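You operate a simulated robot arm through the tools that you are given. There is no shell and no other tool.

You run a simulated robot arm. Do the job below in one go: nothing can be reset, and whatever is moved stays where it is left.

JOB
Take the orange wedge and leave it on the top of the purple bench. Take the six by fifteen cover and leave it on top of the medium brown card. Put the nine by nine cover on the back of the pale green bench. Open the yellow lid. Do these in any order. Set down upright: orange wedge, six by fifteen cover.

The check looks at the end state, three seconds after you hand in, the way a careful person would. Anything else that was tipped, shoved, dropped, spilled or broken makes it a failure. Lids that push on must go on centred and level and be pressed home; caps that screw on are set level and turned clockwise until they are tight.

ROBOT AND FRAMES
A 7-joint arm with a three-finger gripper on a trunk, on a base that moves. Base frame: it is fixed to the floor where the robot stands at the start and does not move with it; the origin is under the middle of the robot, x ahead of it, y to its left, z up. Readings come in mm, degrees, newtons and seconds.
It reaches about 977 mm from its shoulder. Its first joint turns from -166.0 to 166.0 degrees. Places, roughly: back of the pale green bench (174x22 cm) [-2800, -2520, 900]; medium brown card (36x25x4 cm) [-1500, -4100, 900]; nine by nine cover [-1500, -4000, 250]; orange wedge (5x3x5 cm) [-2600, -1900, 900]; six by fifteen cover [-2000, -4000, 750]; top of the purple bench [0, -2400, 900]; yellow lid [-2400, -2600, 900]. Payload 2.69 kg.
The TCP is the grasp point between the finger pads, 29 mm short of the fingertips. In the tool frame z runs along the fingers and y along their closing line. The gripper opens to 120 mm; its body begins 78 mm behind the TCP.
Orientation is that of the tool frame in the base frame, as a unit quaternion [w, x, y, z]. With the fingers straight down and closing along the base's y, the tool's x points along the base's -x, its y along +y and its z along -z.

CONTROLS
- The arm moves only by the tool jog_arm. Its argument "steps" is a list of rows, each a list of 2 entries, a list of its own where there are three numbers: the shift along the tool's x, y, z in units of 40 mm (1.0 is 40 mm), then the turn, a rotation vector about the tool's x, y, z in units of 8 degrees (1.0 is 8 degrees). In form: [[[x, y, z], [ax, ay, az]], ...]. A call has 1 to 20 rows; each row shifts and turns the commanded pose from where the row before left it, along the tool's axes as they then stand. "jaw" is the finger opening in mm, from 0 to 120, set as the call begins (left out, the last holds). A call with a number of a shift or a turn outside -1 to 1 is refused whole. Rows are played at 5 a second. More than 50 mm and 8.6 degrees between two rows, or a gripper value outside its range, and nothing of the call is played. Where a pose cannot be reached the arm comes as near as it can. A force on the tool above 40 N (or 10 N above the force at the start of the call, whichever is more), or a blocked arm, ends the call early, and 0.2 s more pass. The fingers move at their own pace (about 136.2 mm/s each) and stop on an object; they squeeze with about 35 N. The grip force told is the motor's: it shows also when the fingers shut on nothing. Time passes only in rows, and 0.2 s behind the last, so rows that do not move let the fingers close. The reply holds the time, the measured pose of the TCP, the force on the tool along the base axes, the opening and the grip force, in the units named above and with some noise, with the torque about the TCP (base axes, N m) and any sound that the robot's microphone picked up, and new pictures: "show" is both (left out), scene, wrist or none.
- Cameras (640 x 400 px; columns grow to the right, rows downward): "scene" is now at [362.4, 145.8, 1264.4]; the picture's right is [-0.46, -0.89, 0.00], its down [-0.28, 0.14, -0.95] and it looks along [0.84, -0.44, -0.31] (base axes); focal length 217 px, centre (320, 200). "wrist" rides on the gripper at [63, 0, -104] in the tool frame; the picture's right is [0.00, 1.00, 0.00], its down [-0.83, 0.00, -0.56] and it looks along [-0.56, 0.00, 0.83] (tool axes); focal length 275 px, centre (320, 200). There is no depth. A picture from a camera that has moved, and an enlarged one, comes with that camera's place and axes in the base frame and with its lens.
- slide_trunk(by): moves the trunk up (or, below 0, down) by that many mm; the arm and the scene camera ride with it, the base frame stays. It gives what a move gives, with no picture.
- roll_base(legs): drives the robot by 1 to 6 legs, each [ahead, left, turn to the left] in mm, mm and degrees, along the robot's own axes; the way and the turn of a leg run together, so that a leg with both is an arc; at most 1500 mm and 180 degrees a leg. The arm and the cameras ride along, it lands a little off, and it stops where it bumps. It gives what a move gives, and a new picture of the scene camera.
- aim_head(pan, tilt): turns the head with the scene camera to pan (to the left, within 143 degrees either way) and tilt (down, from -29 to 69), counted from straight ahead of the robot (the tilt from the chest, where the trunk bows). It gives what a move gives, and a new picture of the scene camera.
- enlarge(camera, box): a new picture of the part [left, top, right, bottom] of that camera's present view, enlarged. No time passes.
- finish_job(): hands the job in; it is judged then, once.

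Nothing tells you exact positions but the pictures and the camera data. Unless the task says otherwise, let go and move clear before handing in.

The tools are called as a command line: name --argument value ..., lists and objects as JSON in quotes. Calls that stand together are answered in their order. jog_arm: Moves the arm, as the interface text tells. Its arguments: {"type":"object","properties":{"steps":{"type":"array","items":{"type":"array"}},"jaw":{"type":"number"},"show":{"type":"string","enum":["both","scene","wrist","none"]}},"required":["steps"]} The other tools are called the same way: slide_trunk (by) moves the trunk up or down; roll_base (legs) drives the base; aim_head (pan, tilt) turns the head that bears the scene camera; enlarge (camera, box) takes an enlarged picture of a part of a camera's view; finish_job () hands the job in.

At the start:

```text
t: 0.0
ee_pos: [528.5, -117.3, 1219.2]
tcp_rot: [0.0, 0.0, 1.0, 0.0]
wrist_force: [-1.8, 0.1, 0.4]
moment: [-0.01, 0.01, 0.01]
finger_gap: 119.9
grasp_force: 0.1
trunk travel left (down, up): [-225.0, 361.0]
robot x, y, heading: [-0.3, -2.9, -0.2]
head pan, tilt (commanded): [-27.5, 18.2]
```

scene: 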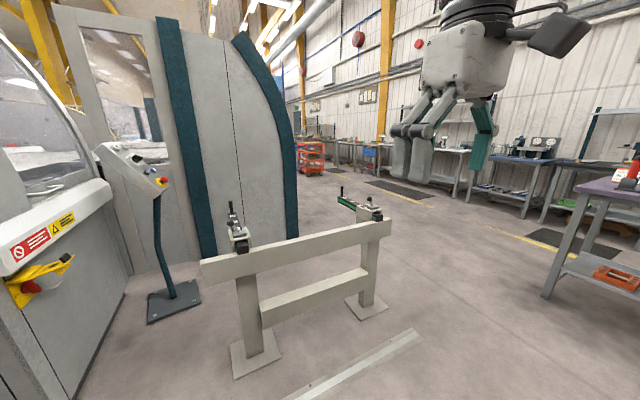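
wrist: 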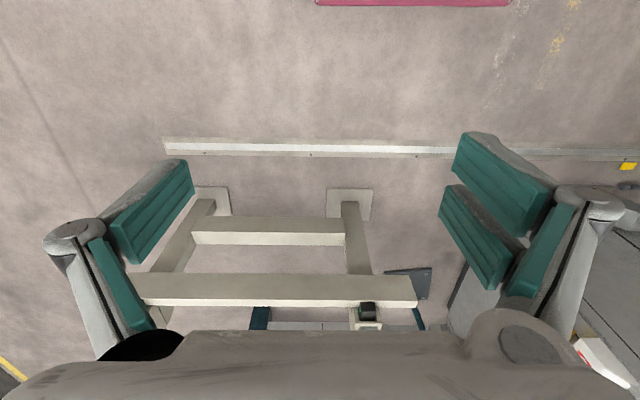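

I see a workshop with a guard rail in front of me, a machine to the left, and a purple bench at the right. The places I need lie to the right and behind, so first I look around with the head.

aim_head --pan -90 --tilt 20

aim_head --pan -140 --tilt 20

aim_head --pan 140 --tilt 20

```text
t: 1.3
ee_pos: [529.4, -117.2, 1219.1]
tcp_rot: [0.0, 0.001, 1.0, 0.001]
wrist_force: [0.2, 0.1, -0.6]
moment: [0.02, -0.01, -0.02]
finger_gap: 120.2
grasp_force: 0.0
trunk travel left (down, up): [-225.0, 361.0]
robot x, y, heading: [0.4, -5.6, 0.1]
head pan, tilt (commanded): [-90.0, 20.0]
camera scene: at [279.7, 95.8, 1261.5], right [-1.0, 0.0, 0.0], down [0.0, 0.34, -0.94], along [0.0, -0.94, -0.34], focal length 217 px, centre (320, 200)
```

scene: 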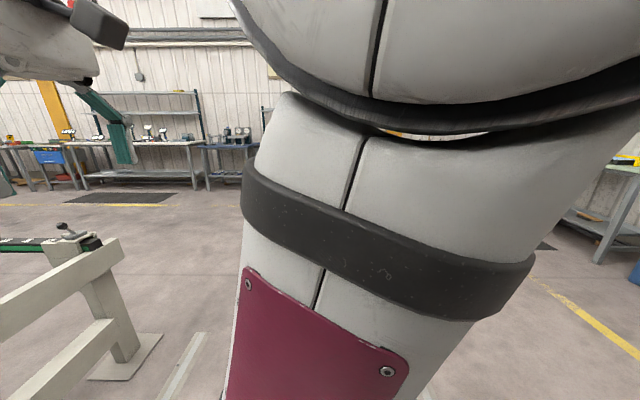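

```text
t: 2.5
ee_pos: [528.8, -117.3, 1219.6]
tcp_rot: [0.0, 0.0, 1.0, 0.0]
wrist_force: [0.0, -0.1, 0.3]
moment: [0.01, 0.01, -0.01]
finger_gap: 119.9
grasp_force: 0.2
trunk travel left (down, up): [-225.0, 361.0]
robot x, y, heading: [0.3, 1.6, 0.0]
head pan, tilt (commanded): [-140.0, 20.0]
camera scene: at [208.4, 129.0, 1261.5], right [-0.64, 0.77, 0.0], down [0.26, 0.22, -0.94], along [-0.72, -0.6, -0.34], focal length 217 px, centre (320, 200)
```

scene: 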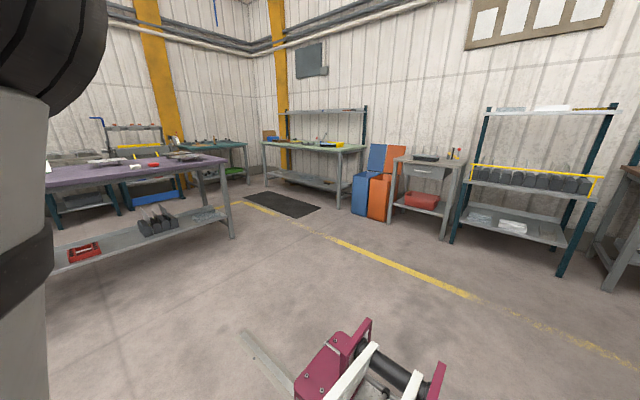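

```text
t: 6.4
ee_pos: [528.7, -116.2, 1220.1]
tcp_rot: [0.0, 0.001, 1.0, 0.001]
wrist_force: [-0.2, 0.2, -1.2]
moment: [-0.01, 0.0, -0.02]
finger_gap: 120.0
grasp_force: 0.1
trunk travel left (down, up): [-225.0, 361.0]
robot x, y, heading: [-0.9, 1.4, 0.3]
head pan, tilt (commanded): [140.0, 20.0]
camera scene: at [208.4, 248.8, 1261.5], right [0.64, 0.77, 0.0], down [0.26, -0.22, -0.94], along [-0.72, 0.6, -0.34], focal length 217 px, centre (320, 200)
```

scene: 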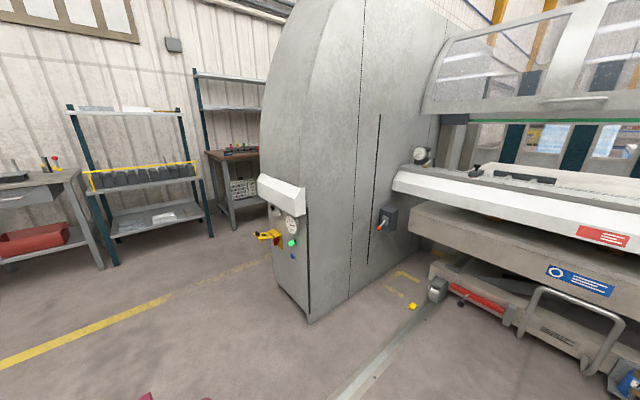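

The purple bench is to the right (front corner about x -870, y -1960), the pale green one is behind right, with its front near x -2400. I turn right toward the corner to see it all from the front.

roll_base --legs '[[0, 0, -150]]'

aim_head --pan 0 --tilt 18

aim_head --pan 45 --tilt 18

```text
t: 12.9
ee_pos: [-512.0, -177.3, 1218.6]
tcp_rot: [0.0, 0.962, 0.273, -0.001]
wrist_force: [-0.9, 0.2, 0.2]
moment: [0.0, 0.0, -0.01]
finger_gap: 120.0
grasp_force: 0.1
trunk travel left (down, up): [-225.0, 361.0]
robot x, y, heading: [3.2, 4.2, -148.4]
head pan, tilt (commanded): [140.0, 20.0]
camera scene: at [-46.9, -323.3, 1261.5], right [-0.15, -0.99, 0.0], down [-0.34, 0.05, -0.94], along [0.93, -0.14, -0.34], focal length 217 px, centre (320, 200)
```

scene: 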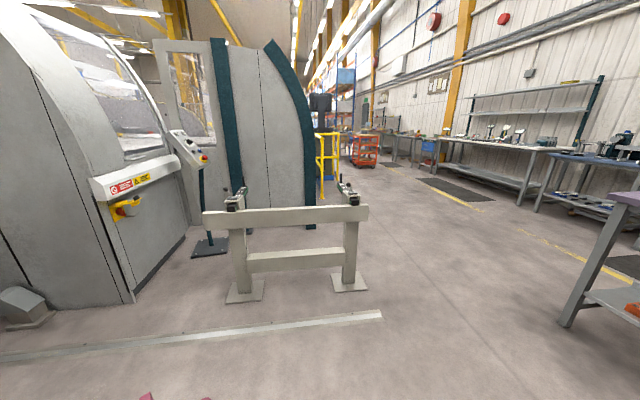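

```text
t: 15.1
ee_pos: [-511.4, -176.9, 1219.4]
tcp_rot: [0.0, 0.962, 0.273, 0.0]
wrist_force: [0.1, -0.6, -0.6]
moment: [0.01, -0.01, 0.01]
finger_gap: 119.8
grasp_force: 0.0
trunk travel left (down, up): [-225.0, 361.0]
robot x, y, heading: [1.0, 0.1, -148.1]
head pan, tilt (commanded): [0.0, 18.0]
camera scene: at [-218.5, -358.8, 1264.7], right [-0.53, 0.85, 0.0], down [0.26, 0.16, -0.95], along [-0.81, -0.5, -0.31], focal length 217 px, centre (320, 200)
```

scene: 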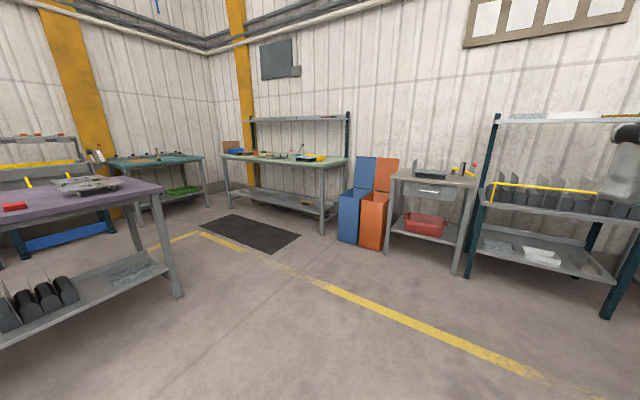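

```text
t: 16.2
ee_pos: [-511.9, -177.4, 1217.8]
tcp_rot: [0.0, 0.962, 0.273, 0.0]
wrist_force: [-0.7, 0.6, -0.3]
moment: [-0.02, -0.03, -0.01]
finger_gap: 120.1
grasp_force: 0.2
trunk travel left (down, up): [-225.0, 361.0]
robot x, y, heading: [2.7, -2.7, -148.4]
head pan, tilt (commanded): [45.0, 18.0]
camera scene: at [-160.7, -400.6, 1264.7], right [-0.97, 0.23, 0.0], down [0.07, 0.3, -0.95], along [-0.22, -0.93, -0.31], focal length 217 px, centre (320, 200)
```

scene: 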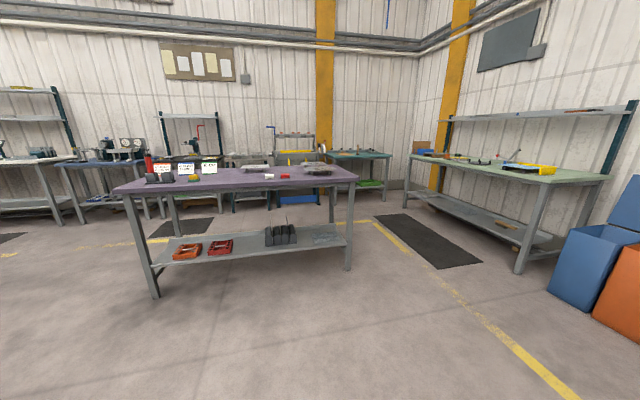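

I now see the purple bench, the teal bench in the corner and the pale green bench with its shelf. I enlarge those parts to find the objects.

enlarge --camera "scene" --box '[400, 100, 640, 250]'

enlarge --camera "scene" --box '[250, 110, 410, 210]'

enlarge --camera "scene" --box '[110, 140, 370, 300]'

```text
2.67 times, centred on (520, 175) of scene
camera zoom: at [-160.7, -400.6, 1264.7], right [-0.97, 0.23, 0.0], down [0.07, 0.3, -0.95], along [-0.22, -0.93, -0.31], focal length 580 px, centre (-213, 267)
```

zoom: 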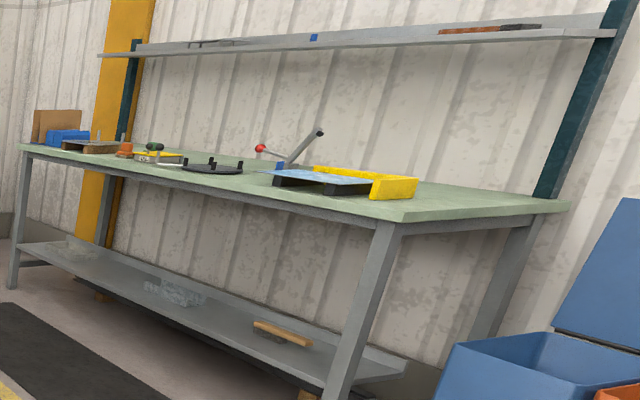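

```text
4.00 times, centred on (330, 160) of scene
camera zoom: at [-160.7, -400.6, 1264.7], right [-0.97, 0.23, 0.0], down [0.07, 0.3, -0.95], along [-0.22, -0.93, -0.31], focal length 869 px, centre (280, 360)
```

zoom: 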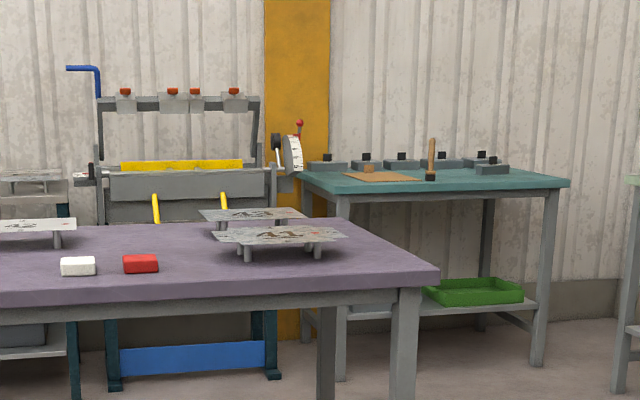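

```text
2.46 times, centred on (240, 220) of scene
camera zoom: at [-160.7, -400.6, 1264.7], right [-0.97, 0.23, 0.0], down [0.07, 0.3, -0.95], along [-0.22, -0.93, -0.31], focal length 535 px, centre (517, 151)
```

zoom: 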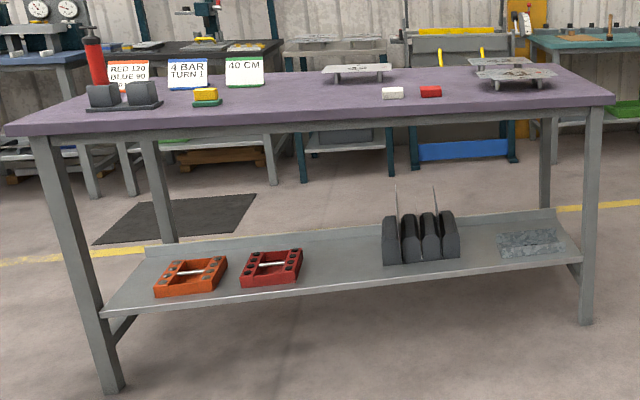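

The green bench front edge is near x -2130, spanning y about -1500 to -3400; the teal bench holds the brown card. I drive to the front of the green bench, facing it.

roll_base --legs '[[0, 0, -31.6], [1400, 0, 0], [0, 1500, 0]]'

aim_head --pan 30 --tilt 25

```text
t: 31.8
ee_pos: [-1912.4, -1400.9, 1219.7]
tcp_rot: [0.0, 1.0, 0.006, -0.001]
wrist_force: [0.4, -0.1, -0.6]
moment: [0.02, -0.02, 0.02]
finger_gap: 119.9
grasp_force: 0.1
trunk travel left (down, up): [-225.0, 361.0]
robot x, y, heading: [-1382.2, -1510.3, -179.4]
head pan, tilt (commanded): [45.0, 18.0]
camera scene: at [-1726.3, -1773.1, 1264.7], right [-0.72, 0.7, 0.0], down [0.22, 0.22, -0.95], along [-0.66, -0.68, -0.31], focal length 217 px, centre (320, 200)
```

scene: 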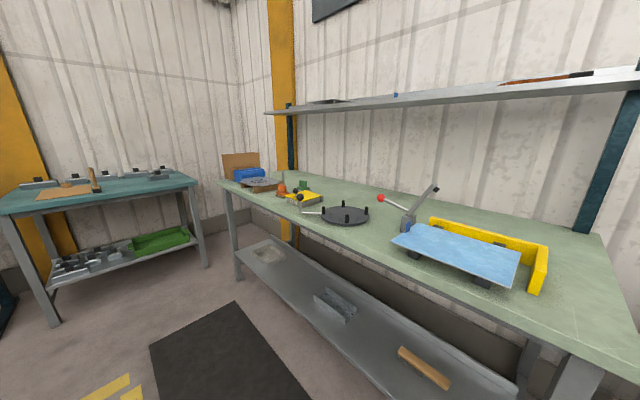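

```text
t: 32.6
ee_pos: [-1913.0, -1401.3, 1219.6]
tcp_rot: [0.0, 1.0, 0.006, 0.0]
wrist_force: [0.1, 0.4, -0.2]
moment: [0.01, -0.04, 0.04]
finger_gap: 120.1
grasp_force: 0.0
trunk travel left (down, up): [-225.0, 361.0]
robot x, y, heading: [-1379.1, -1511.2, -179.6]
head pan, tilt (commanded): [30.0, 25.0]
camera scene: at [-1740.3, -1753.4, 1253.4], right [-0.51, 0.86, 0.0], down [0.36, 0.22, -0.91], along [-0.78, -0.46, -0.42], focal length 217 px, centre (320, 200)
```

scene: 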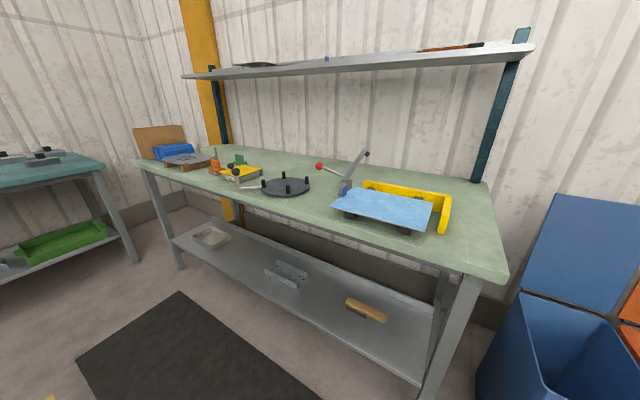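

enlarge --camera "scene" --box '[125, 110, 325, 235]'

enlarge --camera "scene" --box '[300, 120, 520, 258]'

enlarge --camera "scene" --box '[0, 130, 140, 280]'

```text
3.20 times, centred on (225, 172) of scene
camera zoom: at [-1740.3, -1753.4, 1253.4], right [-0.51, 0.86, 0.0], down [0.36, 0.22, -0.91], along [-0.78, -0.46, -0.42], focal length 696 px, centre (624, 288)
```

zoom: 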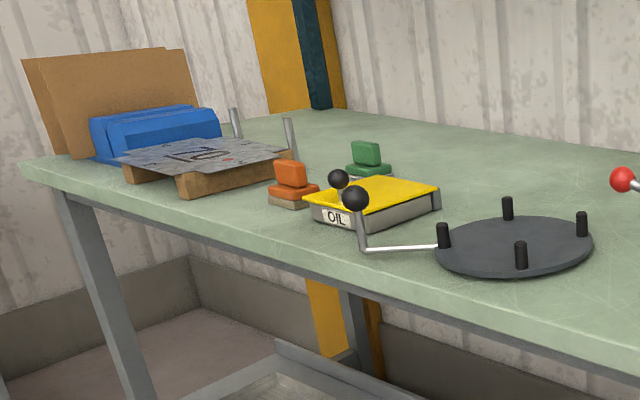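

```text
2.90 times, centred on (410, 189) of scene
camera zoom: at [-1740.3, -1753.4, 1253.4], right [-0.51, 0.86, 0.0], down [0.36, 0.22, -0.91], along [-0.78, -0.46, -0.42], focal length 630 px, centre (59, 232)
```

zoom: 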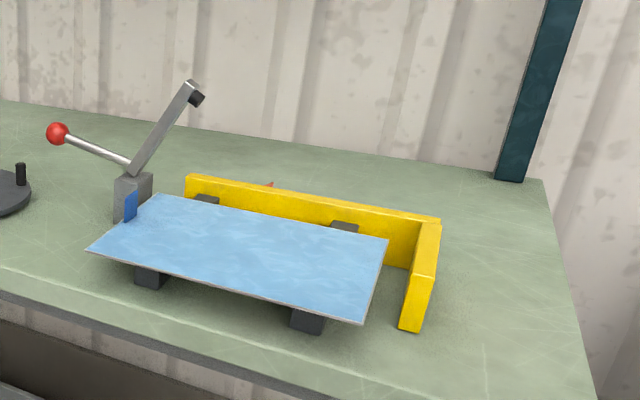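

```text
2.67 times, centred on (70, 205) of scene
camera zoom: at [-1740.3, -1753.4, 1253.4], right [-0.51, 0.86, 0.0], down [0.36, 0.22, -0.91], along [-0.78, -0.46, -0.42], focal length 580 px, centre (987, 187)
```

zoom: 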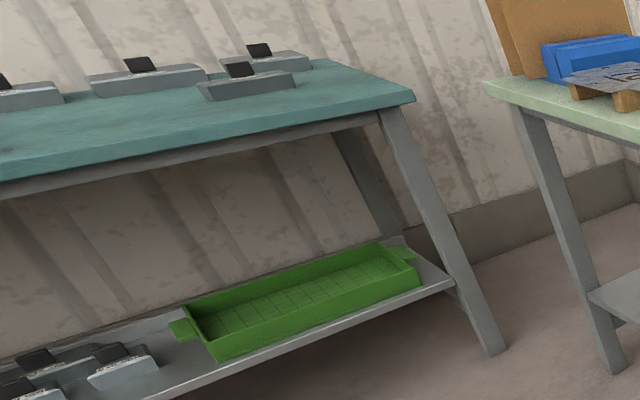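

The wedge hides behind the yellow fence (near x -2600, y -1920), and the yellow lid is on the OIL box farther left. I slide left to see the box closely.

roll_base --legs '[[0, 900, 0]]'

aim_head --pan 0 --tilt 30

```text
t: 37.3
ee_pos: [-1905.2, -2297.5, 1218.8]
tcp_rot: [0.0, 1.0, 0.002, 0.001]
wrist_force: [-0.8, -0.4, 0.2]
moment: [-0.01, -0.03, 0.0]
finger_gap: 120.2
grasp_force: 0.0
trunk travel left (down, up): [-225.0, 361.0]
robot x, y, heading: [-1376.6, -2411.1, -179.5]
head pan, tilt (commanded): [30.0, 25.0]
camera scene: at [-1736.2, -2651.7, 1253.4], right [-0.5, 0.86, 0.0], down [0.37, 0.21, -0.91], along [-0.78, -0.46, -0.42], focal length 217 px, centre (320, 200)
```

scene: 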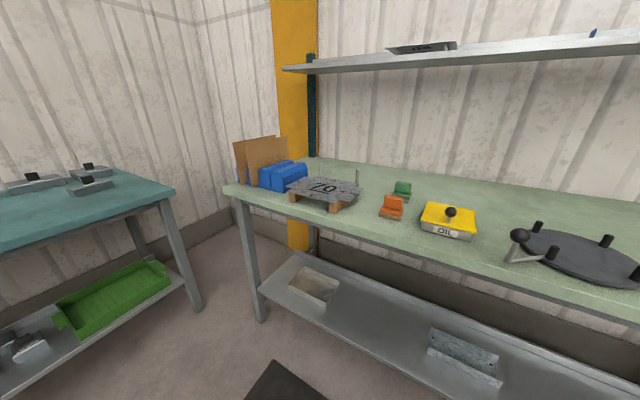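

```text
t: 38.2
ee_pos: [-1906.2, -2297.3, 1220.5]
tcp_rot: [0.0, 1.0, 0.002, 0.0]
wrist_force: [-0.2, 0.1, 0.5]
moment: [-0.01, 0.01, -0.02]
finger_gap: 120.0
grasp_force: 0.0
trunk travel left (down, up): [-225.0, 361.0]
robot x, y, heading: [-1374.2, -2414.1, -179.8]
head pan, tilt (commanded): [0.0, 30.0]
camera scene: at [-1746.9, -2605.7, 1245.4], right [0.0, 1.0, 0.0], down [0.5, 0.0, -0.87], along [-0.87, 0.0, -0.5], focal length 217 px, centre (320, 200)
```

scene: 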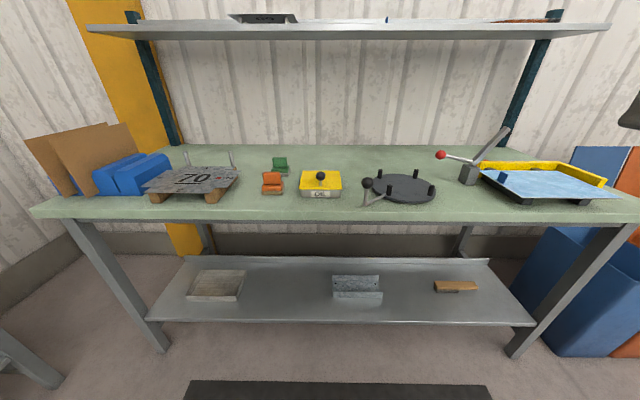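

enlarge --camera "scene" --box '[240, 140, 440, 265]'

enlarge --camera "scene" --box '[20, 110, 260, 260]'

enlarge --camera "scene" --box '[420, 110, 640, 248]'

```text
3.20 times, centred on (340, 202) of scene
camera zoom: at [-1746.9, -2605.7, 1245.4], right [0.0, 1.0, 0.0], down [0.5, 0.0, -0.87], along [-0.87, 0.0, -0.5], focal length 696 px, centre (256, 192)
```

zoom: 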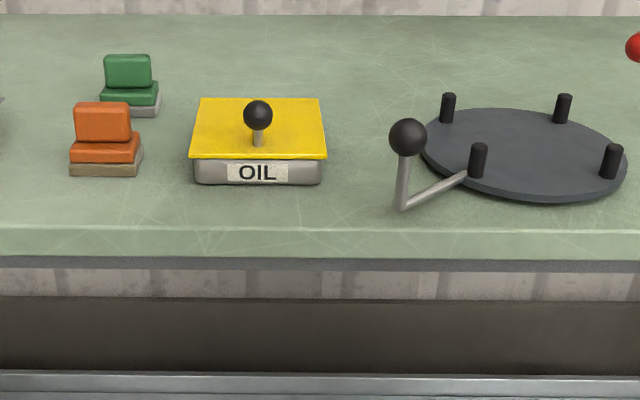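

```text
2.67 times, centred on (140, 185) of scene
camera zoom: at [-1746.9, -2605.7, 1245.4], right [0.0, 1.0, 0.0], down [0.5, 0.0, -0.87], along [-0.87, 0.0, -0.5], focal length 580 px, centre (800, 240)
```

zoom: 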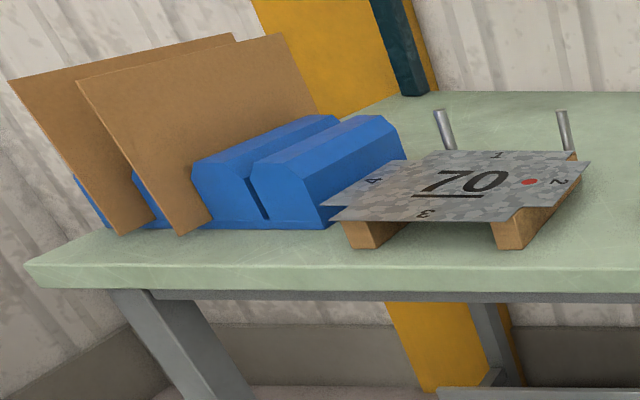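

```text
2.90 times, centred on (530, 179) of scene
camera zoom: at [-1746.9, -2605.7, 1245.4], right [0.0, 1.0, 0.0], down [0.5, 0.0, -0.87], along [-0.87, 0.0, -0.5], focal length 630 px, centre (-289, 261)
```

zoom: 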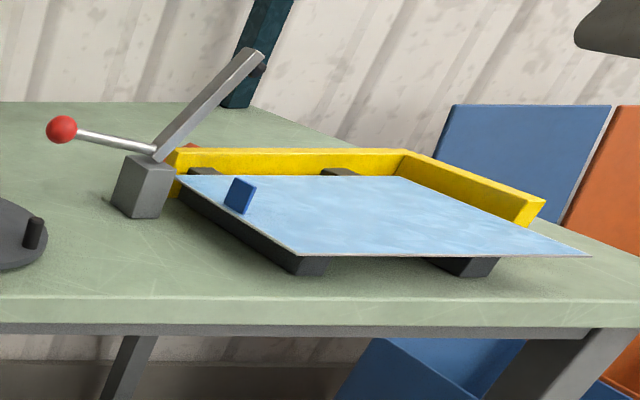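

The knob on the yellow lid triangulates to about (-2369, -2603, 975), lid top near z 944, its hinge at the back near x -2485; bench top about z 912 with front edge at x -2260. I look down at my own base to judge clearance.

aim_head --pan 0 --tilt 69

aim_head --pan -50 --tilt 40

aim_head --pan 100 --tilt 60

```text
t: 39.3
ee_pos: [-1905.3, -2299.1, 1219.9]
tcp_rot: [-0.001, 1.0, 0.002, 0.001]
wrist_force: [0.3, -0.8, -0.3]
moment: [0.01, 0.0, 0.04]
finger_gap: 120.0
grasp_force: 0.0
trunk travel left (down, up): [-225.0, 361.0]
robot x, y, heading: [-1377.9, -2413.6, -179.7]
head pan, tilt (commanded): [0.0, 68.8]
camera scene: at [-1712.5, -2605.5, 1194.0], right [0.0, 1.0, 0.0], down [0.93, 0.0, -0.36], along [-0.36, 0.0, -0.93], focal length 217 px, centre (320, 200)
```

scene: 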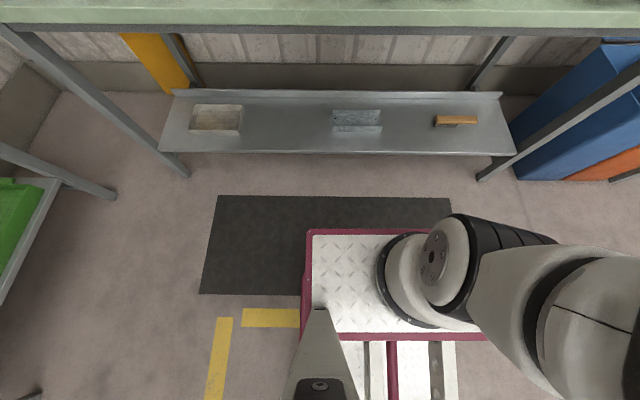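

```text
t: 40.5
ee_pos: [-1904.9, -2297.6, 1219.6]
tcp_rot: [0.001, 1.0, 0.001, 0.0]
wrist_force: [0.5, -0.3, 0.1]
moment: [-0.03, 0.02, 0.03]
finger_gap: 120.1
grasp_force: 0.0
trunk travel left (down, up): [-225.0, 361.0]
robot x, y, heading: [-1379.6, -2413.3, -179.9]
head pan, tilt (commanded): [-50.0, 40.0]
camera scene: at [-1711.3, -2540.5, 1230.0], right [0.76, 0.65, 0.0], down [0.42, -0.49, -0.77], along [-0.49, 0.58, -0.64], focal length 217 px, centre (320, 200)
```

scene: 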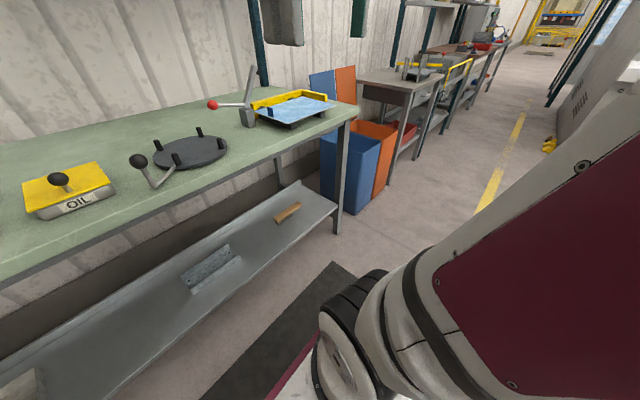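

```text
t: 42.8
ee_pos: [-1905.6, -2297.1, 1219.6]
tcp_rot: [0.0, 1.0, 0.002, 0.001]
wrist_force: [-0.4, -0.9, -0.1]
moment: [-0.04, 0.05, -0.01]
finger_gap: 120.0
grasp_force: 0.0
trunk travel left (down, up): [-225.0, 361.0]
robot x, y, heading: [-1379.3, -2414.1, -179.9]
head pan, tilt (commanded): [100.0, 60.0]
camera scene: at [-1644.8, -2671.0, 1203.3], right [-0.98, -0.18, 0.0], down [-0.15, 0.85, -0.5], along [0.09, -0.49, -0.87], focal length 217 px, centre (320, 200)
```

scene: 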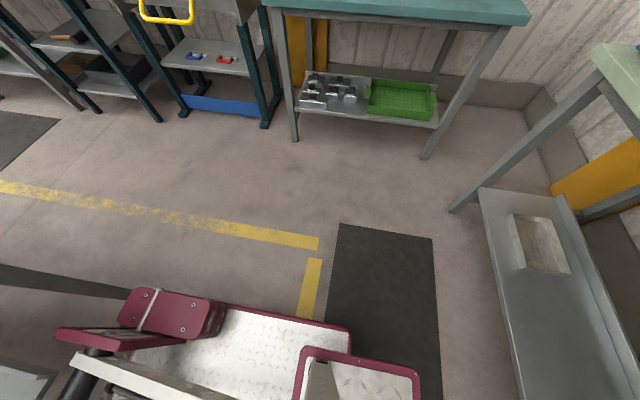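

My arm base sits about 360 mm ahead of the robot's centre on a carriage whose front edge is about 440 mm ahead, so I have room. I move a bit left and closer to the lid.

roll_base --legs '[[200, 250, 0]]'

aim_head --pan -10 --tilt 35

```text
t: 45.0
ee_pos: [-2104.8, -2553.2, 1219.4]
tcp_rot: [0.0, 1.0, 0.003, 0.0]
wrist_force: [0.0, 0.0, 0.4]
moment: [-0.01, -0.01, 0.0]
finger_gap: 119.7
grasp_force: 0.0
trunk travel left (down, up): [-225.0, 361.0]
robot x, y, heading: [-1577.2, -2667.9, -179.5]
head pan, tilt (commanded): [100.0, 60.0]
camera scene: at [-1843.3, -2925.3, 1203.3], right [-0.98, -0.18, 0.0], down [-0.16, 0.85, -0.5], along [0.09, -0.49, -0.87], focal length 217 px, centre (320, 200)
```

scene: 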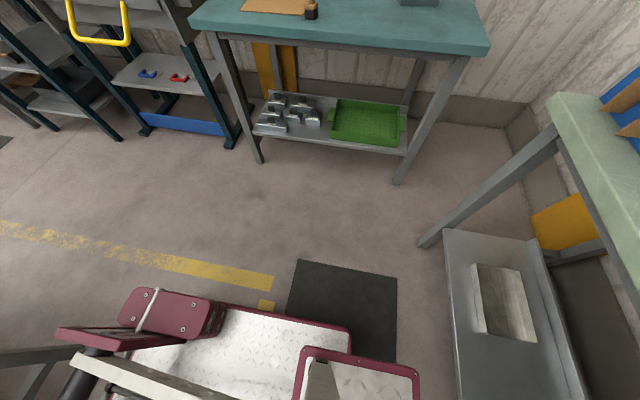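

```text
t: 46.9
ee_pos: [-2105.4, -2552.0, 1219.5]
tcp_rot: [0.0, 1.0, 0.004, -0.001]
wrist_force: [-0.3, -0.2, 0.0]
moment: [-0.02, 0.0, 0.0]
finger_gap: 120.1
grasp_force: 0.0
trunk travel left (down, up): [-225.0, 361.0]
robot x, y, heading: [-1577.3, -2670.9, -179.6]
head pan, tilt (commanded): [-10.0, 35.0]
camera scene: at [-1942.1, -2845.0, 1237.6], right [0.17, 0.99, 0.0], down [0.57, -0.1, -0.82], along [-0.81, 0.14, -0.57], focal length 217 px, centre (320, 200)
```

scene: 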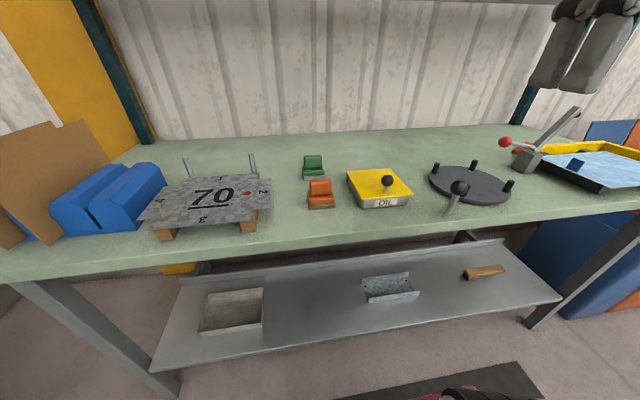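

The lid knob is in clear view. I enlarge to refine its position before reaching.

enlarge --camera "scene" --box '[320, 150, 440, 225]'

jog_arm --steps '[[[1, 0, 0], [0, 0, 0]]]' --show "wrist"

```text
5.33 times, centred on (380, 188) of scene
camera zoom: at [-1942.1, -2845.0, 1237.6], right [0.17, 0.99, 0.0], down [0.57, -0.1, -0.82], along [-0.81, 0.14, -0.57], focal length 1159 px, centre (0, 267)
```

zoom: 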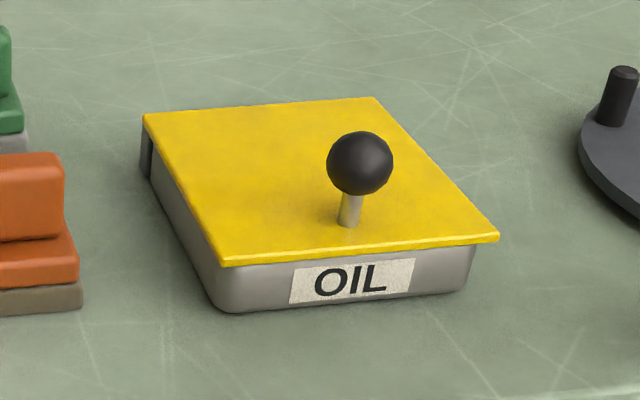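

```text
t: 47.2
ee_pos: [-2066.6, -2550.8, 1218.7]
tcp_rot: [0.0, 1.0, 0.004, -0.001]
wrist_force: [-0.5, 0.1, -0.5]
moment: [0.02, -0.07, 0.0]
finger_gap: 120.2
grasp_force: 0.0
trunk travel left (down, up): [-225.0, 361.0]
robot x, y, heading: [-1579.2, -2668.2, -179.4]
head pan, tilt (commanded): [-10.0, 35.0]
camera wrist: at [-2005.2, -2550.5, 1323.9], right [0.01, -1.0, 0.0], down [-0.83, -0.01, 0.56], along [-0.56, -0.01, -0.83], focal length 275 px, centre (320, 200)
```

wrist: 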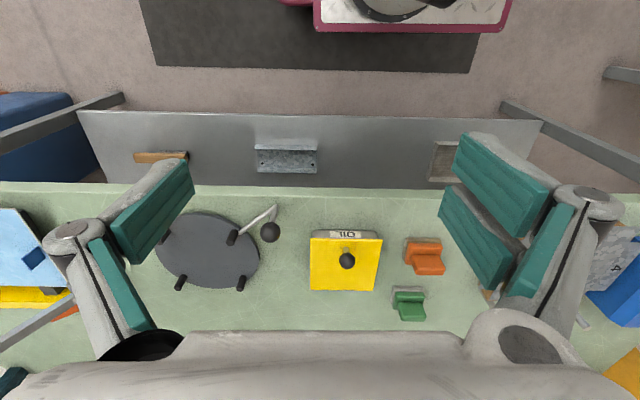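

Two views and the wrist camera agree: knob centre at about (-2370, -2604, 975), with 30 mm diameter. I move above it with the jaw at 70 mm.

jog_arm --steps '[[[-0.95, 0.17, 0], [0, 0, 0]], [[-0.95, 0.17, 0], [0, 0, 0]], [[-0.95, 0.17, 0], [0, 0, 0]], [[-0.95, 0.17, 0], [0, 0, 0]], [[-0.95, 0.17, 0], [0, 0, 0]], [[-0.95, 0.17, 0], [0, 0, 0]], [[-0.95, 0.17, 0], [0, 0, 0]], [[-0.95, 0.17, 0], [0, 0, 0]], [[0, 0, 1], [0, 0, 0]], [[0, 0, 1], [0, 0, 0]], [[0, 0, 1], [0, 0, 0]], [[0, 0, 0], [0, 0, 0]]]' --jaw 70

```text
t: 49.9
ee_pos: [-2368.4, -2608.8, 1098.2]
tcp_rot: [0.0, 1.0, 0.003, 0.001]
wrist_force: [0.1, 0.5, -0.4]
moment: [-0.04, 0.01, 0.02]
finger_gap: 69.9
grasp_force: 0.1
trunk travel left (down, up): [-225.0, 361.0]
robot x, y, heading: [-1576.5, -2667.6, -179.5]
head pan, tilt (commanded): [-10.0, 35.0]
camera scene: at [-1942.2, -2845.0, 1237.6], right [0.17, 0.99, 0.0], down [0.57, -0.1, -0.82], along [-0.81, 0.14, -0.57], focal length 217 px, centre (320, 200)
camera wrist: at [-2308.0, -2607.5, 1202.4], right [0.01, -1.0, 0.0], down [-0.83, -0.01, 0.56], along [-0.56, -0.01, -0.83], focal length 275 px, centre (320, 200)
```

scene: 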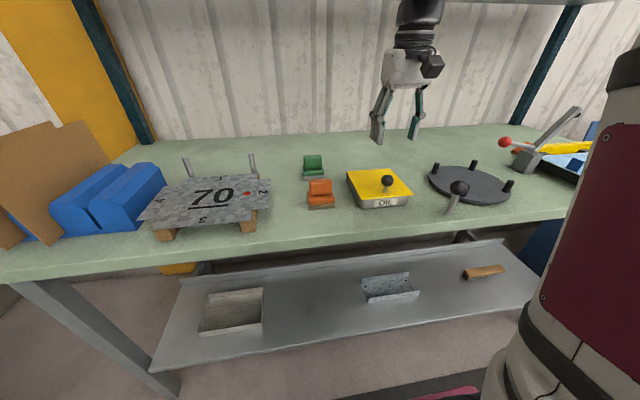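
wrist: 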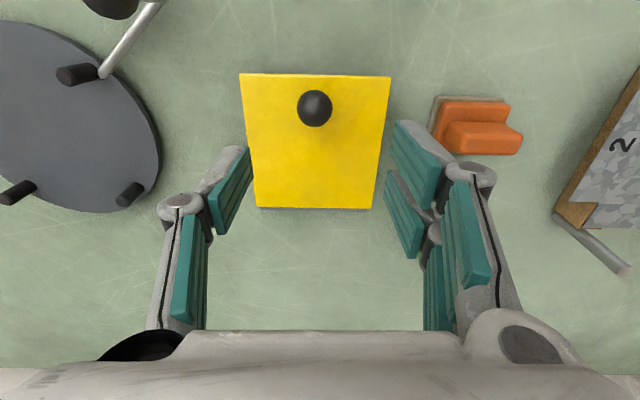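

The knob reads (-2371, -2605) from the wrist camera and I am nearly above it. I descend around it and close.

jog_arm --steps '[[[-0.05, -0.08, 0.8], [0, 0, 0]], [[0, 0, 0.8], [0, 0, 0]], [[0, 0, 0.8], [0, 0, 0]], [[0, 0, 0.5], [0, 0, 0]], [[0, 0, 0], [0, 0, 0]]]' --jaw 70

```text
t: 51.0
ee_pos: [-2369.7, -2605.2, 982.6]
tcp_rot: [0.0, 1.0, 0.003, 0.0]
wrist_force: [-1.1, 0.2, 0.0]
moment: [0.02, 0.01, 0.04]
finger_gap: 70.1
grasp_force: 0.1
trunk travel left (down, up): [-225.0, 361.0]
robot x, y, heading: [-1571.1, -2668.2, -179.6]
head pan, tilt (commanded): [-10.0, 35.0]
camera scene: at [-1942.1, -2845.0, 1237.6], right [0.17, 0.99, 0.0], down [0.57, -0.1, -0.82], along [-0.81, 0.14, -0.57], focal length 217 px, centre (320, 200)
camera wrist: at [-2310.7, -2603.6, 1086.8], right [0.01, -1.0, 0.0], down [-0.83, -0.01, 0.56], along [-0.56, -0.01, -0.83], focal length 275 px, centre (320, 200)
```

scene: 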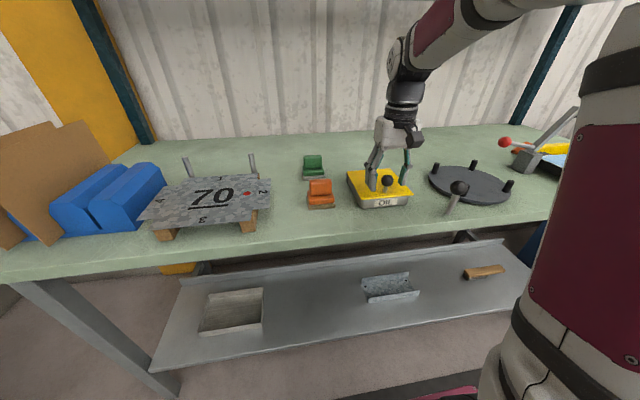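
wrist: 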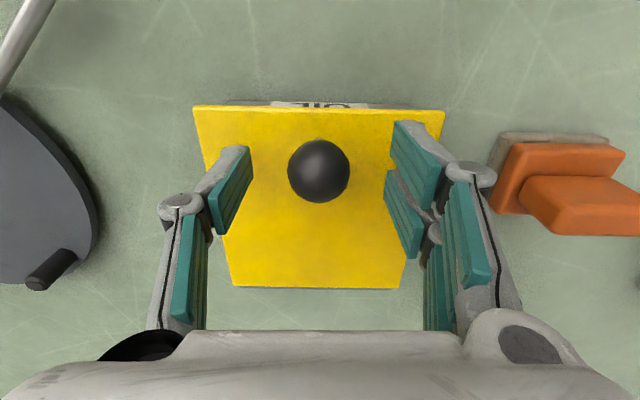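

The ball sits centred between the pads, so I close the fingers.

jog_arm --steps '[[[0, 0, 0], [0, 0, 0]], [[0, 0, 0], [0, 0, 0]], [[0, 0, 0], [0, 0, 0]], [[0, 0, 0], [0, 0, 0]]]' --jaw 0 --show "wrist"

```text
t: 52.0
ee_pos: [-2370.9, -2604.7, 983.5]
tcp_rot: [-0.001, 1.0, 0.003, 0.001]
wrist_force: [0.8, 6.0, 0.0]
moment: [0.05, 0.05, -0.02]
finger_gap: 27.9
grasp_force: 45.3
trunk travel left (down, up): [-225.0, 361.0]
robot x, y, heading: [-1574.3, -2668.0, -179.7]
head pan, tilt (commanded): [-10.0, 35.0]
camera wrist: at [-2310.7, -2603.0, 1087.1], right [0.01, -1.0, 0.0], down [-0.83, -0.01, 0.56], along [-0.56, -0.01, -0.83], focal length 275 px, centre (320, 200)
```

wrist: 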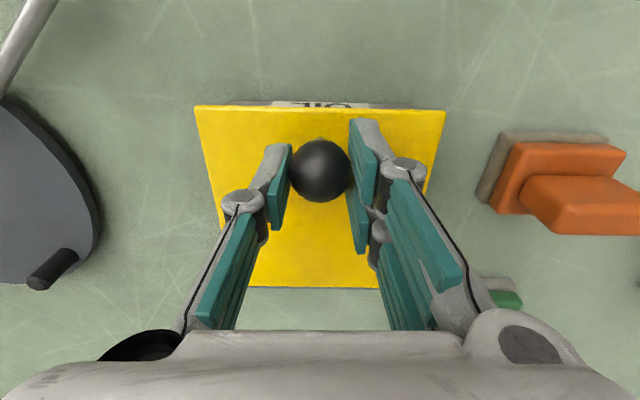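

I have the knob (gap 28 mm). I lift it along an arc about the rear hinge, first 30 degrees, leaning the hand with it.

jog_arm --steps '[[[-0.118, 0, -0.305], [0, 0.375, 0]], [[-0.132, 0, -0.297], [0, 0.375, 0]], [[-0.148, 0, -0.291], [0, 0.375, 0]], [[-0.165, 0, -0.283], [0, 0.375, 0]], [[-0.177, 0, -0.273], [0, 0.375, 0]]]' --jaw 0

```text
t: 53.2
ee_pos: [-2405.3, -2604.6, 1039.1]
tcp_rot: [-0.001, 0.991, 0.002, 0.131]
wrist_force: [14.4, 13.1, -1.8]
moment: [0.16, -1.3, -0.04]
finger_gap: 28.4
grasp_force: 45.1
trunk travel left (down, up): [-225.0, 361.0]
robot x, y, heading: [-1577.2, -2667.8, -179.5]
head pan, tilt (commanded): [-10.0, 35.0]
camera scene: at [-1941.7, -2844.3, 1237.8], right [0.17, 0.99, 0.0], down [0.57, -0.1, -0.82], along [-0.81, 0.14, -0.57], focal length 217 px, centre (320, 200)
camera wrist: at [-2373.8, -2603.1, 1155.1], right [0.01, -1.0, 0.0], down [-0.95, -0.01, 0.32], along [-0.32, 0.0, -0.95], focal length 275 px, centre (320, 200)
```

scene: 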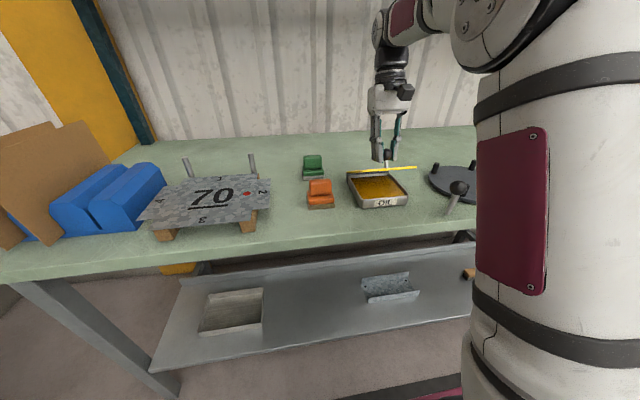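
wrist: 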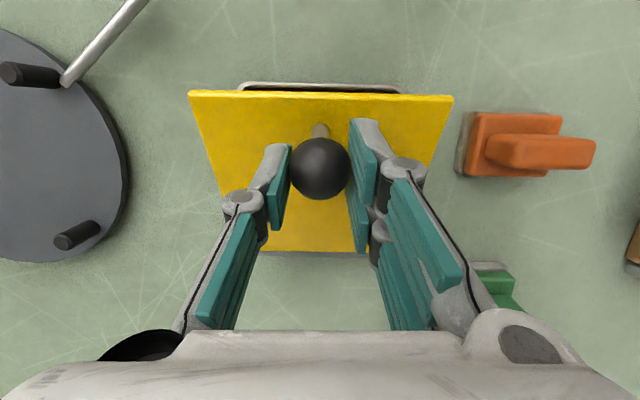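

The lid rises cleanly on its rear hinge and the box stays put. I continue the arc, easing slightly outward because of the 14 N push.

jog_arm --steps '[[[-0.168, 0, -0.26], [0, 0.375, 0]], [[-0.182, 0, -0.248], [0, 0.375, 0]], [[-0.209, 0, -0.24], [0, 0.375, 0]], [[-0.231, 0, -0.233], [0, 0.375, 0]], [[-0.244, 0, -0.223], [0, 0.375, 0]]]' --jaw 0

```text
t: 54.5
ee_pos: [-2429.4, -2604.9, 1057.1]
tcp_rot: [-0.002, 0.981, 0.002, 0.195]
wrist_force: [11.9, 20.3, 8.0]
moment: [0.22, -0.76, 0.12]
finger_gap: 28.7
grasp_force: 45.0
out of reach, approached as far as the arm can: row 3, 4, 5
trunk travel left (down, up): [-225.0, 361.0]
robot x, y, heading: [-1576.6, -2667.1, -179.5]
head pan, tilt (commanded): [-10.0, 35.0]
camera scene: at [-1941.5, -2844.1, 1238.0], right [0.17, 0.99, 0.0], down [0.57, -0.1, -0.82], along [-0.81, 0.14, -0.57], focal length 217 px, centre (320, 200)
camera wrist: at [-2414.4, -2602.9, 1177.0], right [0.01, -1.0, 0.0], down [-0.98, -0.01, 0.2], along [-0.2, 0.0, -0.98], focal length 275 px, centre (320, 200)
```

scene: 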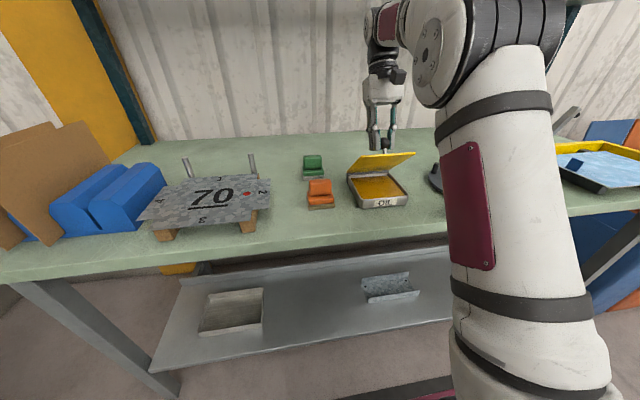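
wrist: 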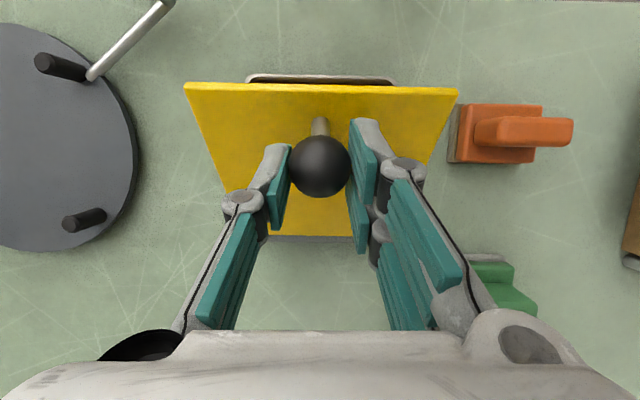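

The lid is open about 44 degrees, but the tilted pose is out of reach. I check where the command stands with a null row, undoing some tilt.

jog_arm --steps '[[[0, 0, 0], [0, 0, 0]]]' --jaw 0 --show "none"

```text
t: 54.9
ee_pos: [-2430.4, -2604.4, 1057.5]
tcp_rot: [-0.001, 0.981, 0.002, 0.195]
wrist_force: [9.5, 21.2, 9.8]
moment: [0.23, -0.37, 0.11]
finger_gap: 28.2
grasp_force: 44.4
trunk travel left (down, up): [-225.0, 361.0]
robot x, y, heading: [-1578.0, -2665.7, -179.4]
head pan, tilt (commanded): [-10.0, 35.0]
```

The command follows the reached pose, so I go on along the arc while easing the tilt back.

jog_arm --steps '[[[-0.21, -0.02, -0.246], [0, -0.2, 0]], [[-0.239, -0.02, -0.216], [0, -0.2, 0]], [[-0.2675, -0.02, -0.183], [0, -0.2, 0]], [[-0.288, -0.02, -0.143], [0, -0.2, 0]]]' --jaw 0

```text
t: 55.9
ee_pos: [-2472.7, -2604.1, 1070.9]
tcp_rot: [-0.001, 0.989, 0.005, 0.145]
wrist_force: [13.9, 7.3, 13.5]
moment: [0.12, -1.34, 0.07]
finger_gap: 28.4
grasp_force: 44.6
out of reach, approached as far as the arm can: row 4
trunk travel left (down, up): [-225.0, 361.0]
robot x, y, heading: [-1576.2, -2667.8, -179.4]
head pan, tilt (commanded): [-10.0, 35.0]
camera scene: at [-1941.2, -2844.8, 1238.0], right [0.17, 0.99, 0.0], down [0.56, -0.1, -0.82], along [-0.81, 0.14, -0.57], focal length 217 px, centre (320, 200)
camera wrist: at [-2444.3, -2602.2, 1189.4], right [0.01, -1.0, 0.0], down [-0.96, -0.01, 0.29], along [-0.29, -0.01, -0.96], focal length 275 px, centre (320, 200)
```

scene: 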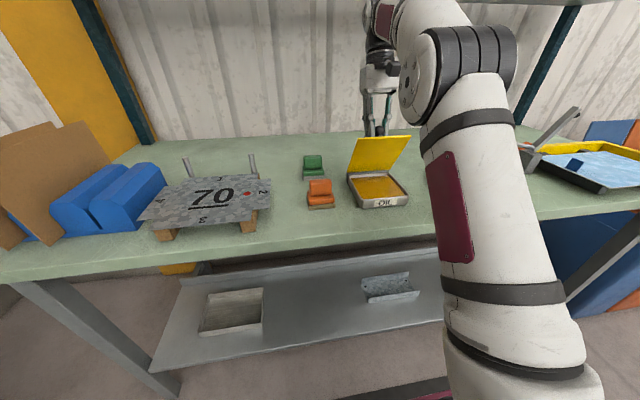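
wrist: 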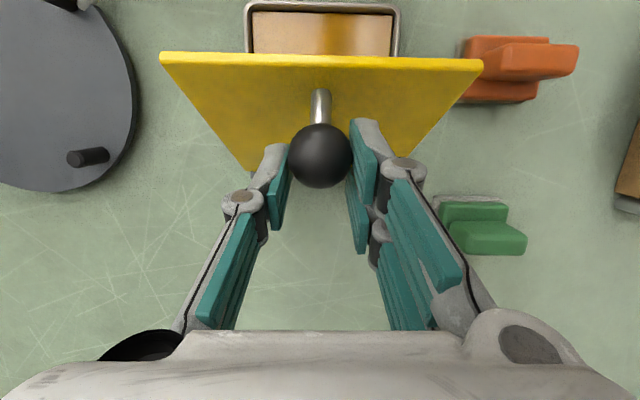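

The lid is about 65 degrees up. I continue past vertical while returning the hand to straight down.

jog_arm --steps '[[[-0.2835, 0, -0.131], [0, -0.5, 0]], [[-0.305, 0, -0.072], [0, -0.5, 0]], [[-0.31, 0, -0.014], [0, -0.5, 0]], [[-0.3085, 0, 0.046], [0, -0.5, 0]], [[-0.3075, 0, 0.105], [0, 0, 0]]]' --jaw 0

```text
t: 56.6
ee_pos: [-2505.1, -2616.1, 1070.8]
tcp_rot: [0.009, 0.998, 0.012, 0.055]
wrist_force: [-1.1, -0.1, -0.9]
moment: [0.03, 0.0, 0.02]
finger_gap: 0.0
grasp_force: 27.8
trunk travel left (down, up): [-225.0, 361.0]
robot x, y, heading: [-1574.7, -2667.4, -179.4]
head pan, tilt (commanded): [-10.0, 35.0]
stopped in row 3: the force on the tool passed its limit at 47 N (the readings are from after the stop); the commanded pose is now the measured one
camera scene: at [-1942.1, -2845.4, 1237.5], right [0.17, 0.99, 0.0], down [0.57, -0.1, -0.82], along [-0.81, 0.14, -0.57], focal length 217 px, centre (320, 200)
camera wrist: at [-2456.5, -2611.2, 1180.5], right [0.03, -1.0, 0.02], down [-0.89, -0.01, 0.46], along [-0.46, -0.03, -0.89], focal length 275 px, centre (320, 200)
```

scene: 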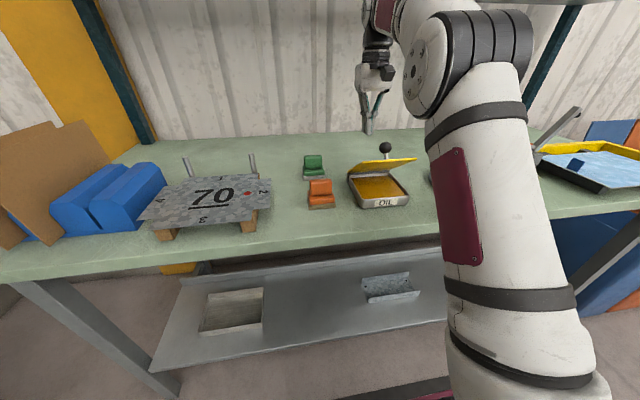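
wrist: 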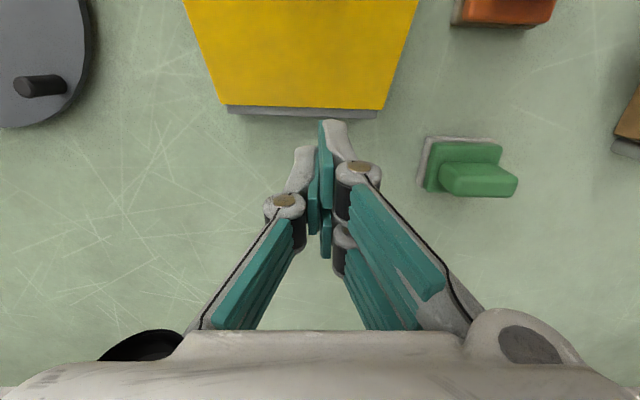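

The knob slipped out of the fingers and the lid dropped back part-way. I look at its present state.

jog_arm --steps '[[[0, 0, -0.3], [0, 0, 0]], [[0, 0, -0.3], [0, 0, 0]]]' --jaw 60

enlarge --camera "scene" --box '[320, 130, 440, 225]'

```text
t: 57.2
ee_pos: [-2508.7, -2615.8, 1094.0]
tcp_rot: [0.01, 0.998, 0.011, 0.053]
wrist_force: [-0.3, -0.8, -0.5]
moment: [0.0, -0.01, 0.0]
finger_gap: 60.1
grasp_force: 0.1
trunk travel left (down, up): [-225.0, 361.0]
robot x, y, heading: [-1574.5, -2668.0, -179.7]
head pan, tilt (commanded): [-10.0, 35.0]
camera scene: at [-1942.1, -2845.4, 1237.6], right [0.17, 0.99, 0.0], down [0.57, -0.1, -0.82], along [-0.81, 0.14, -0.57], focal length 217 px, centre (320, 200)
camera wrist: at [-2459.0, -2611.2, 1204.7], right [0.03, -1.0, 0.02], down [-0.89, -0.01, 0.46], along [-0.46, -0.03, -0.89], focal length 275 px, centre (320, 200)
```

scene: 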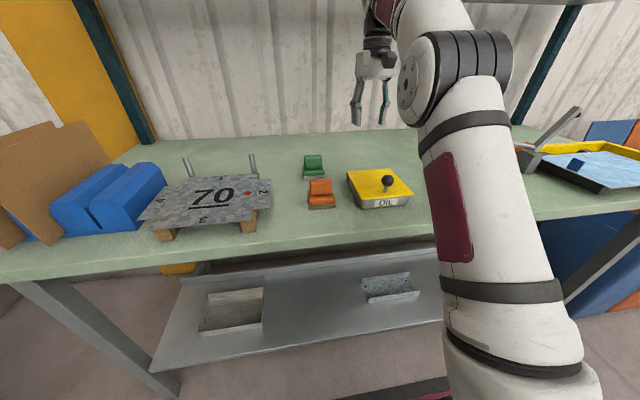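
wrist: 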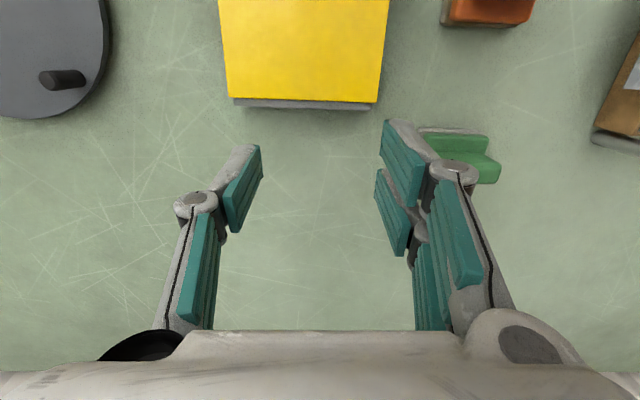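

```text
4.21 times, centred on (380, 178) of scene
camera zoom: at [-1942.1, -2845.4, 1237.6], right [0.17, 0.99, 0.0], down [0.57, -0.1, -0.82], along [-0.81, 0.14, -0.57], focal length 915 px, centre (67, 295)
```

zoom: 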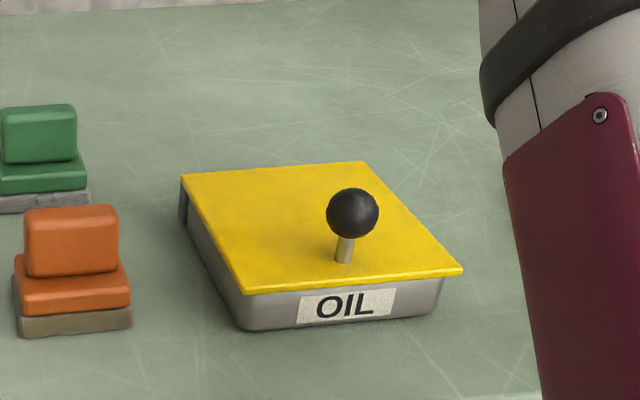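

The lid is shut again and the box has not moved; I think a fingertip corner pried on the lid. I go back above the knob, straighten the hand, and will grip higher so only the fingertips hold the ball.

jog_arm --steps '[[[0, 0, -0.2], [0.15, -0.76, 0.12]], [[0.87, -0.07, 0], [0, 0, 0]], [[0.87, -0.07, 0], [0, 0, 0]], [[0.87, -0.07, 0], [0, 0, 0]], [[0.87, -0.07, 0], [0, 0, 0]], [[0, 0, 0], [0, 0, 0]]]' --jaw 60 --show "wrist"

```text
t: 58.6
ee_pos: [-2369.8, -2603.6, 1101.6]
tcp_rot: [-0.001, 1.0, 0.003, 0.0]
wrist_force: [0.0, 0.0, -1.3]
moment: [-0.01, 0.01, -0.01]
finger_gap: 59.8
grasp_force: 0.0
trunk travel left (down, up): [-225.0, 361.0]
robot x, y, heading: [-1576.9, -2665.6, -179.4]
head pan, tilt (commanded): [-10.0, 35.0]
camera wrist: at [-2309.3, -2601.7, 1205.8], right [0.01, -1.0, 0.0], down [-0.83, -0.01, 0.55], along [-0.55, -0.01, -0.83], focal length 275 px, centre (320, 200)
```

wrist: 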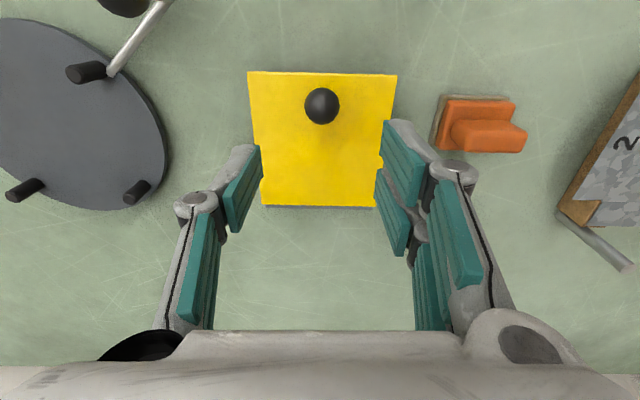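

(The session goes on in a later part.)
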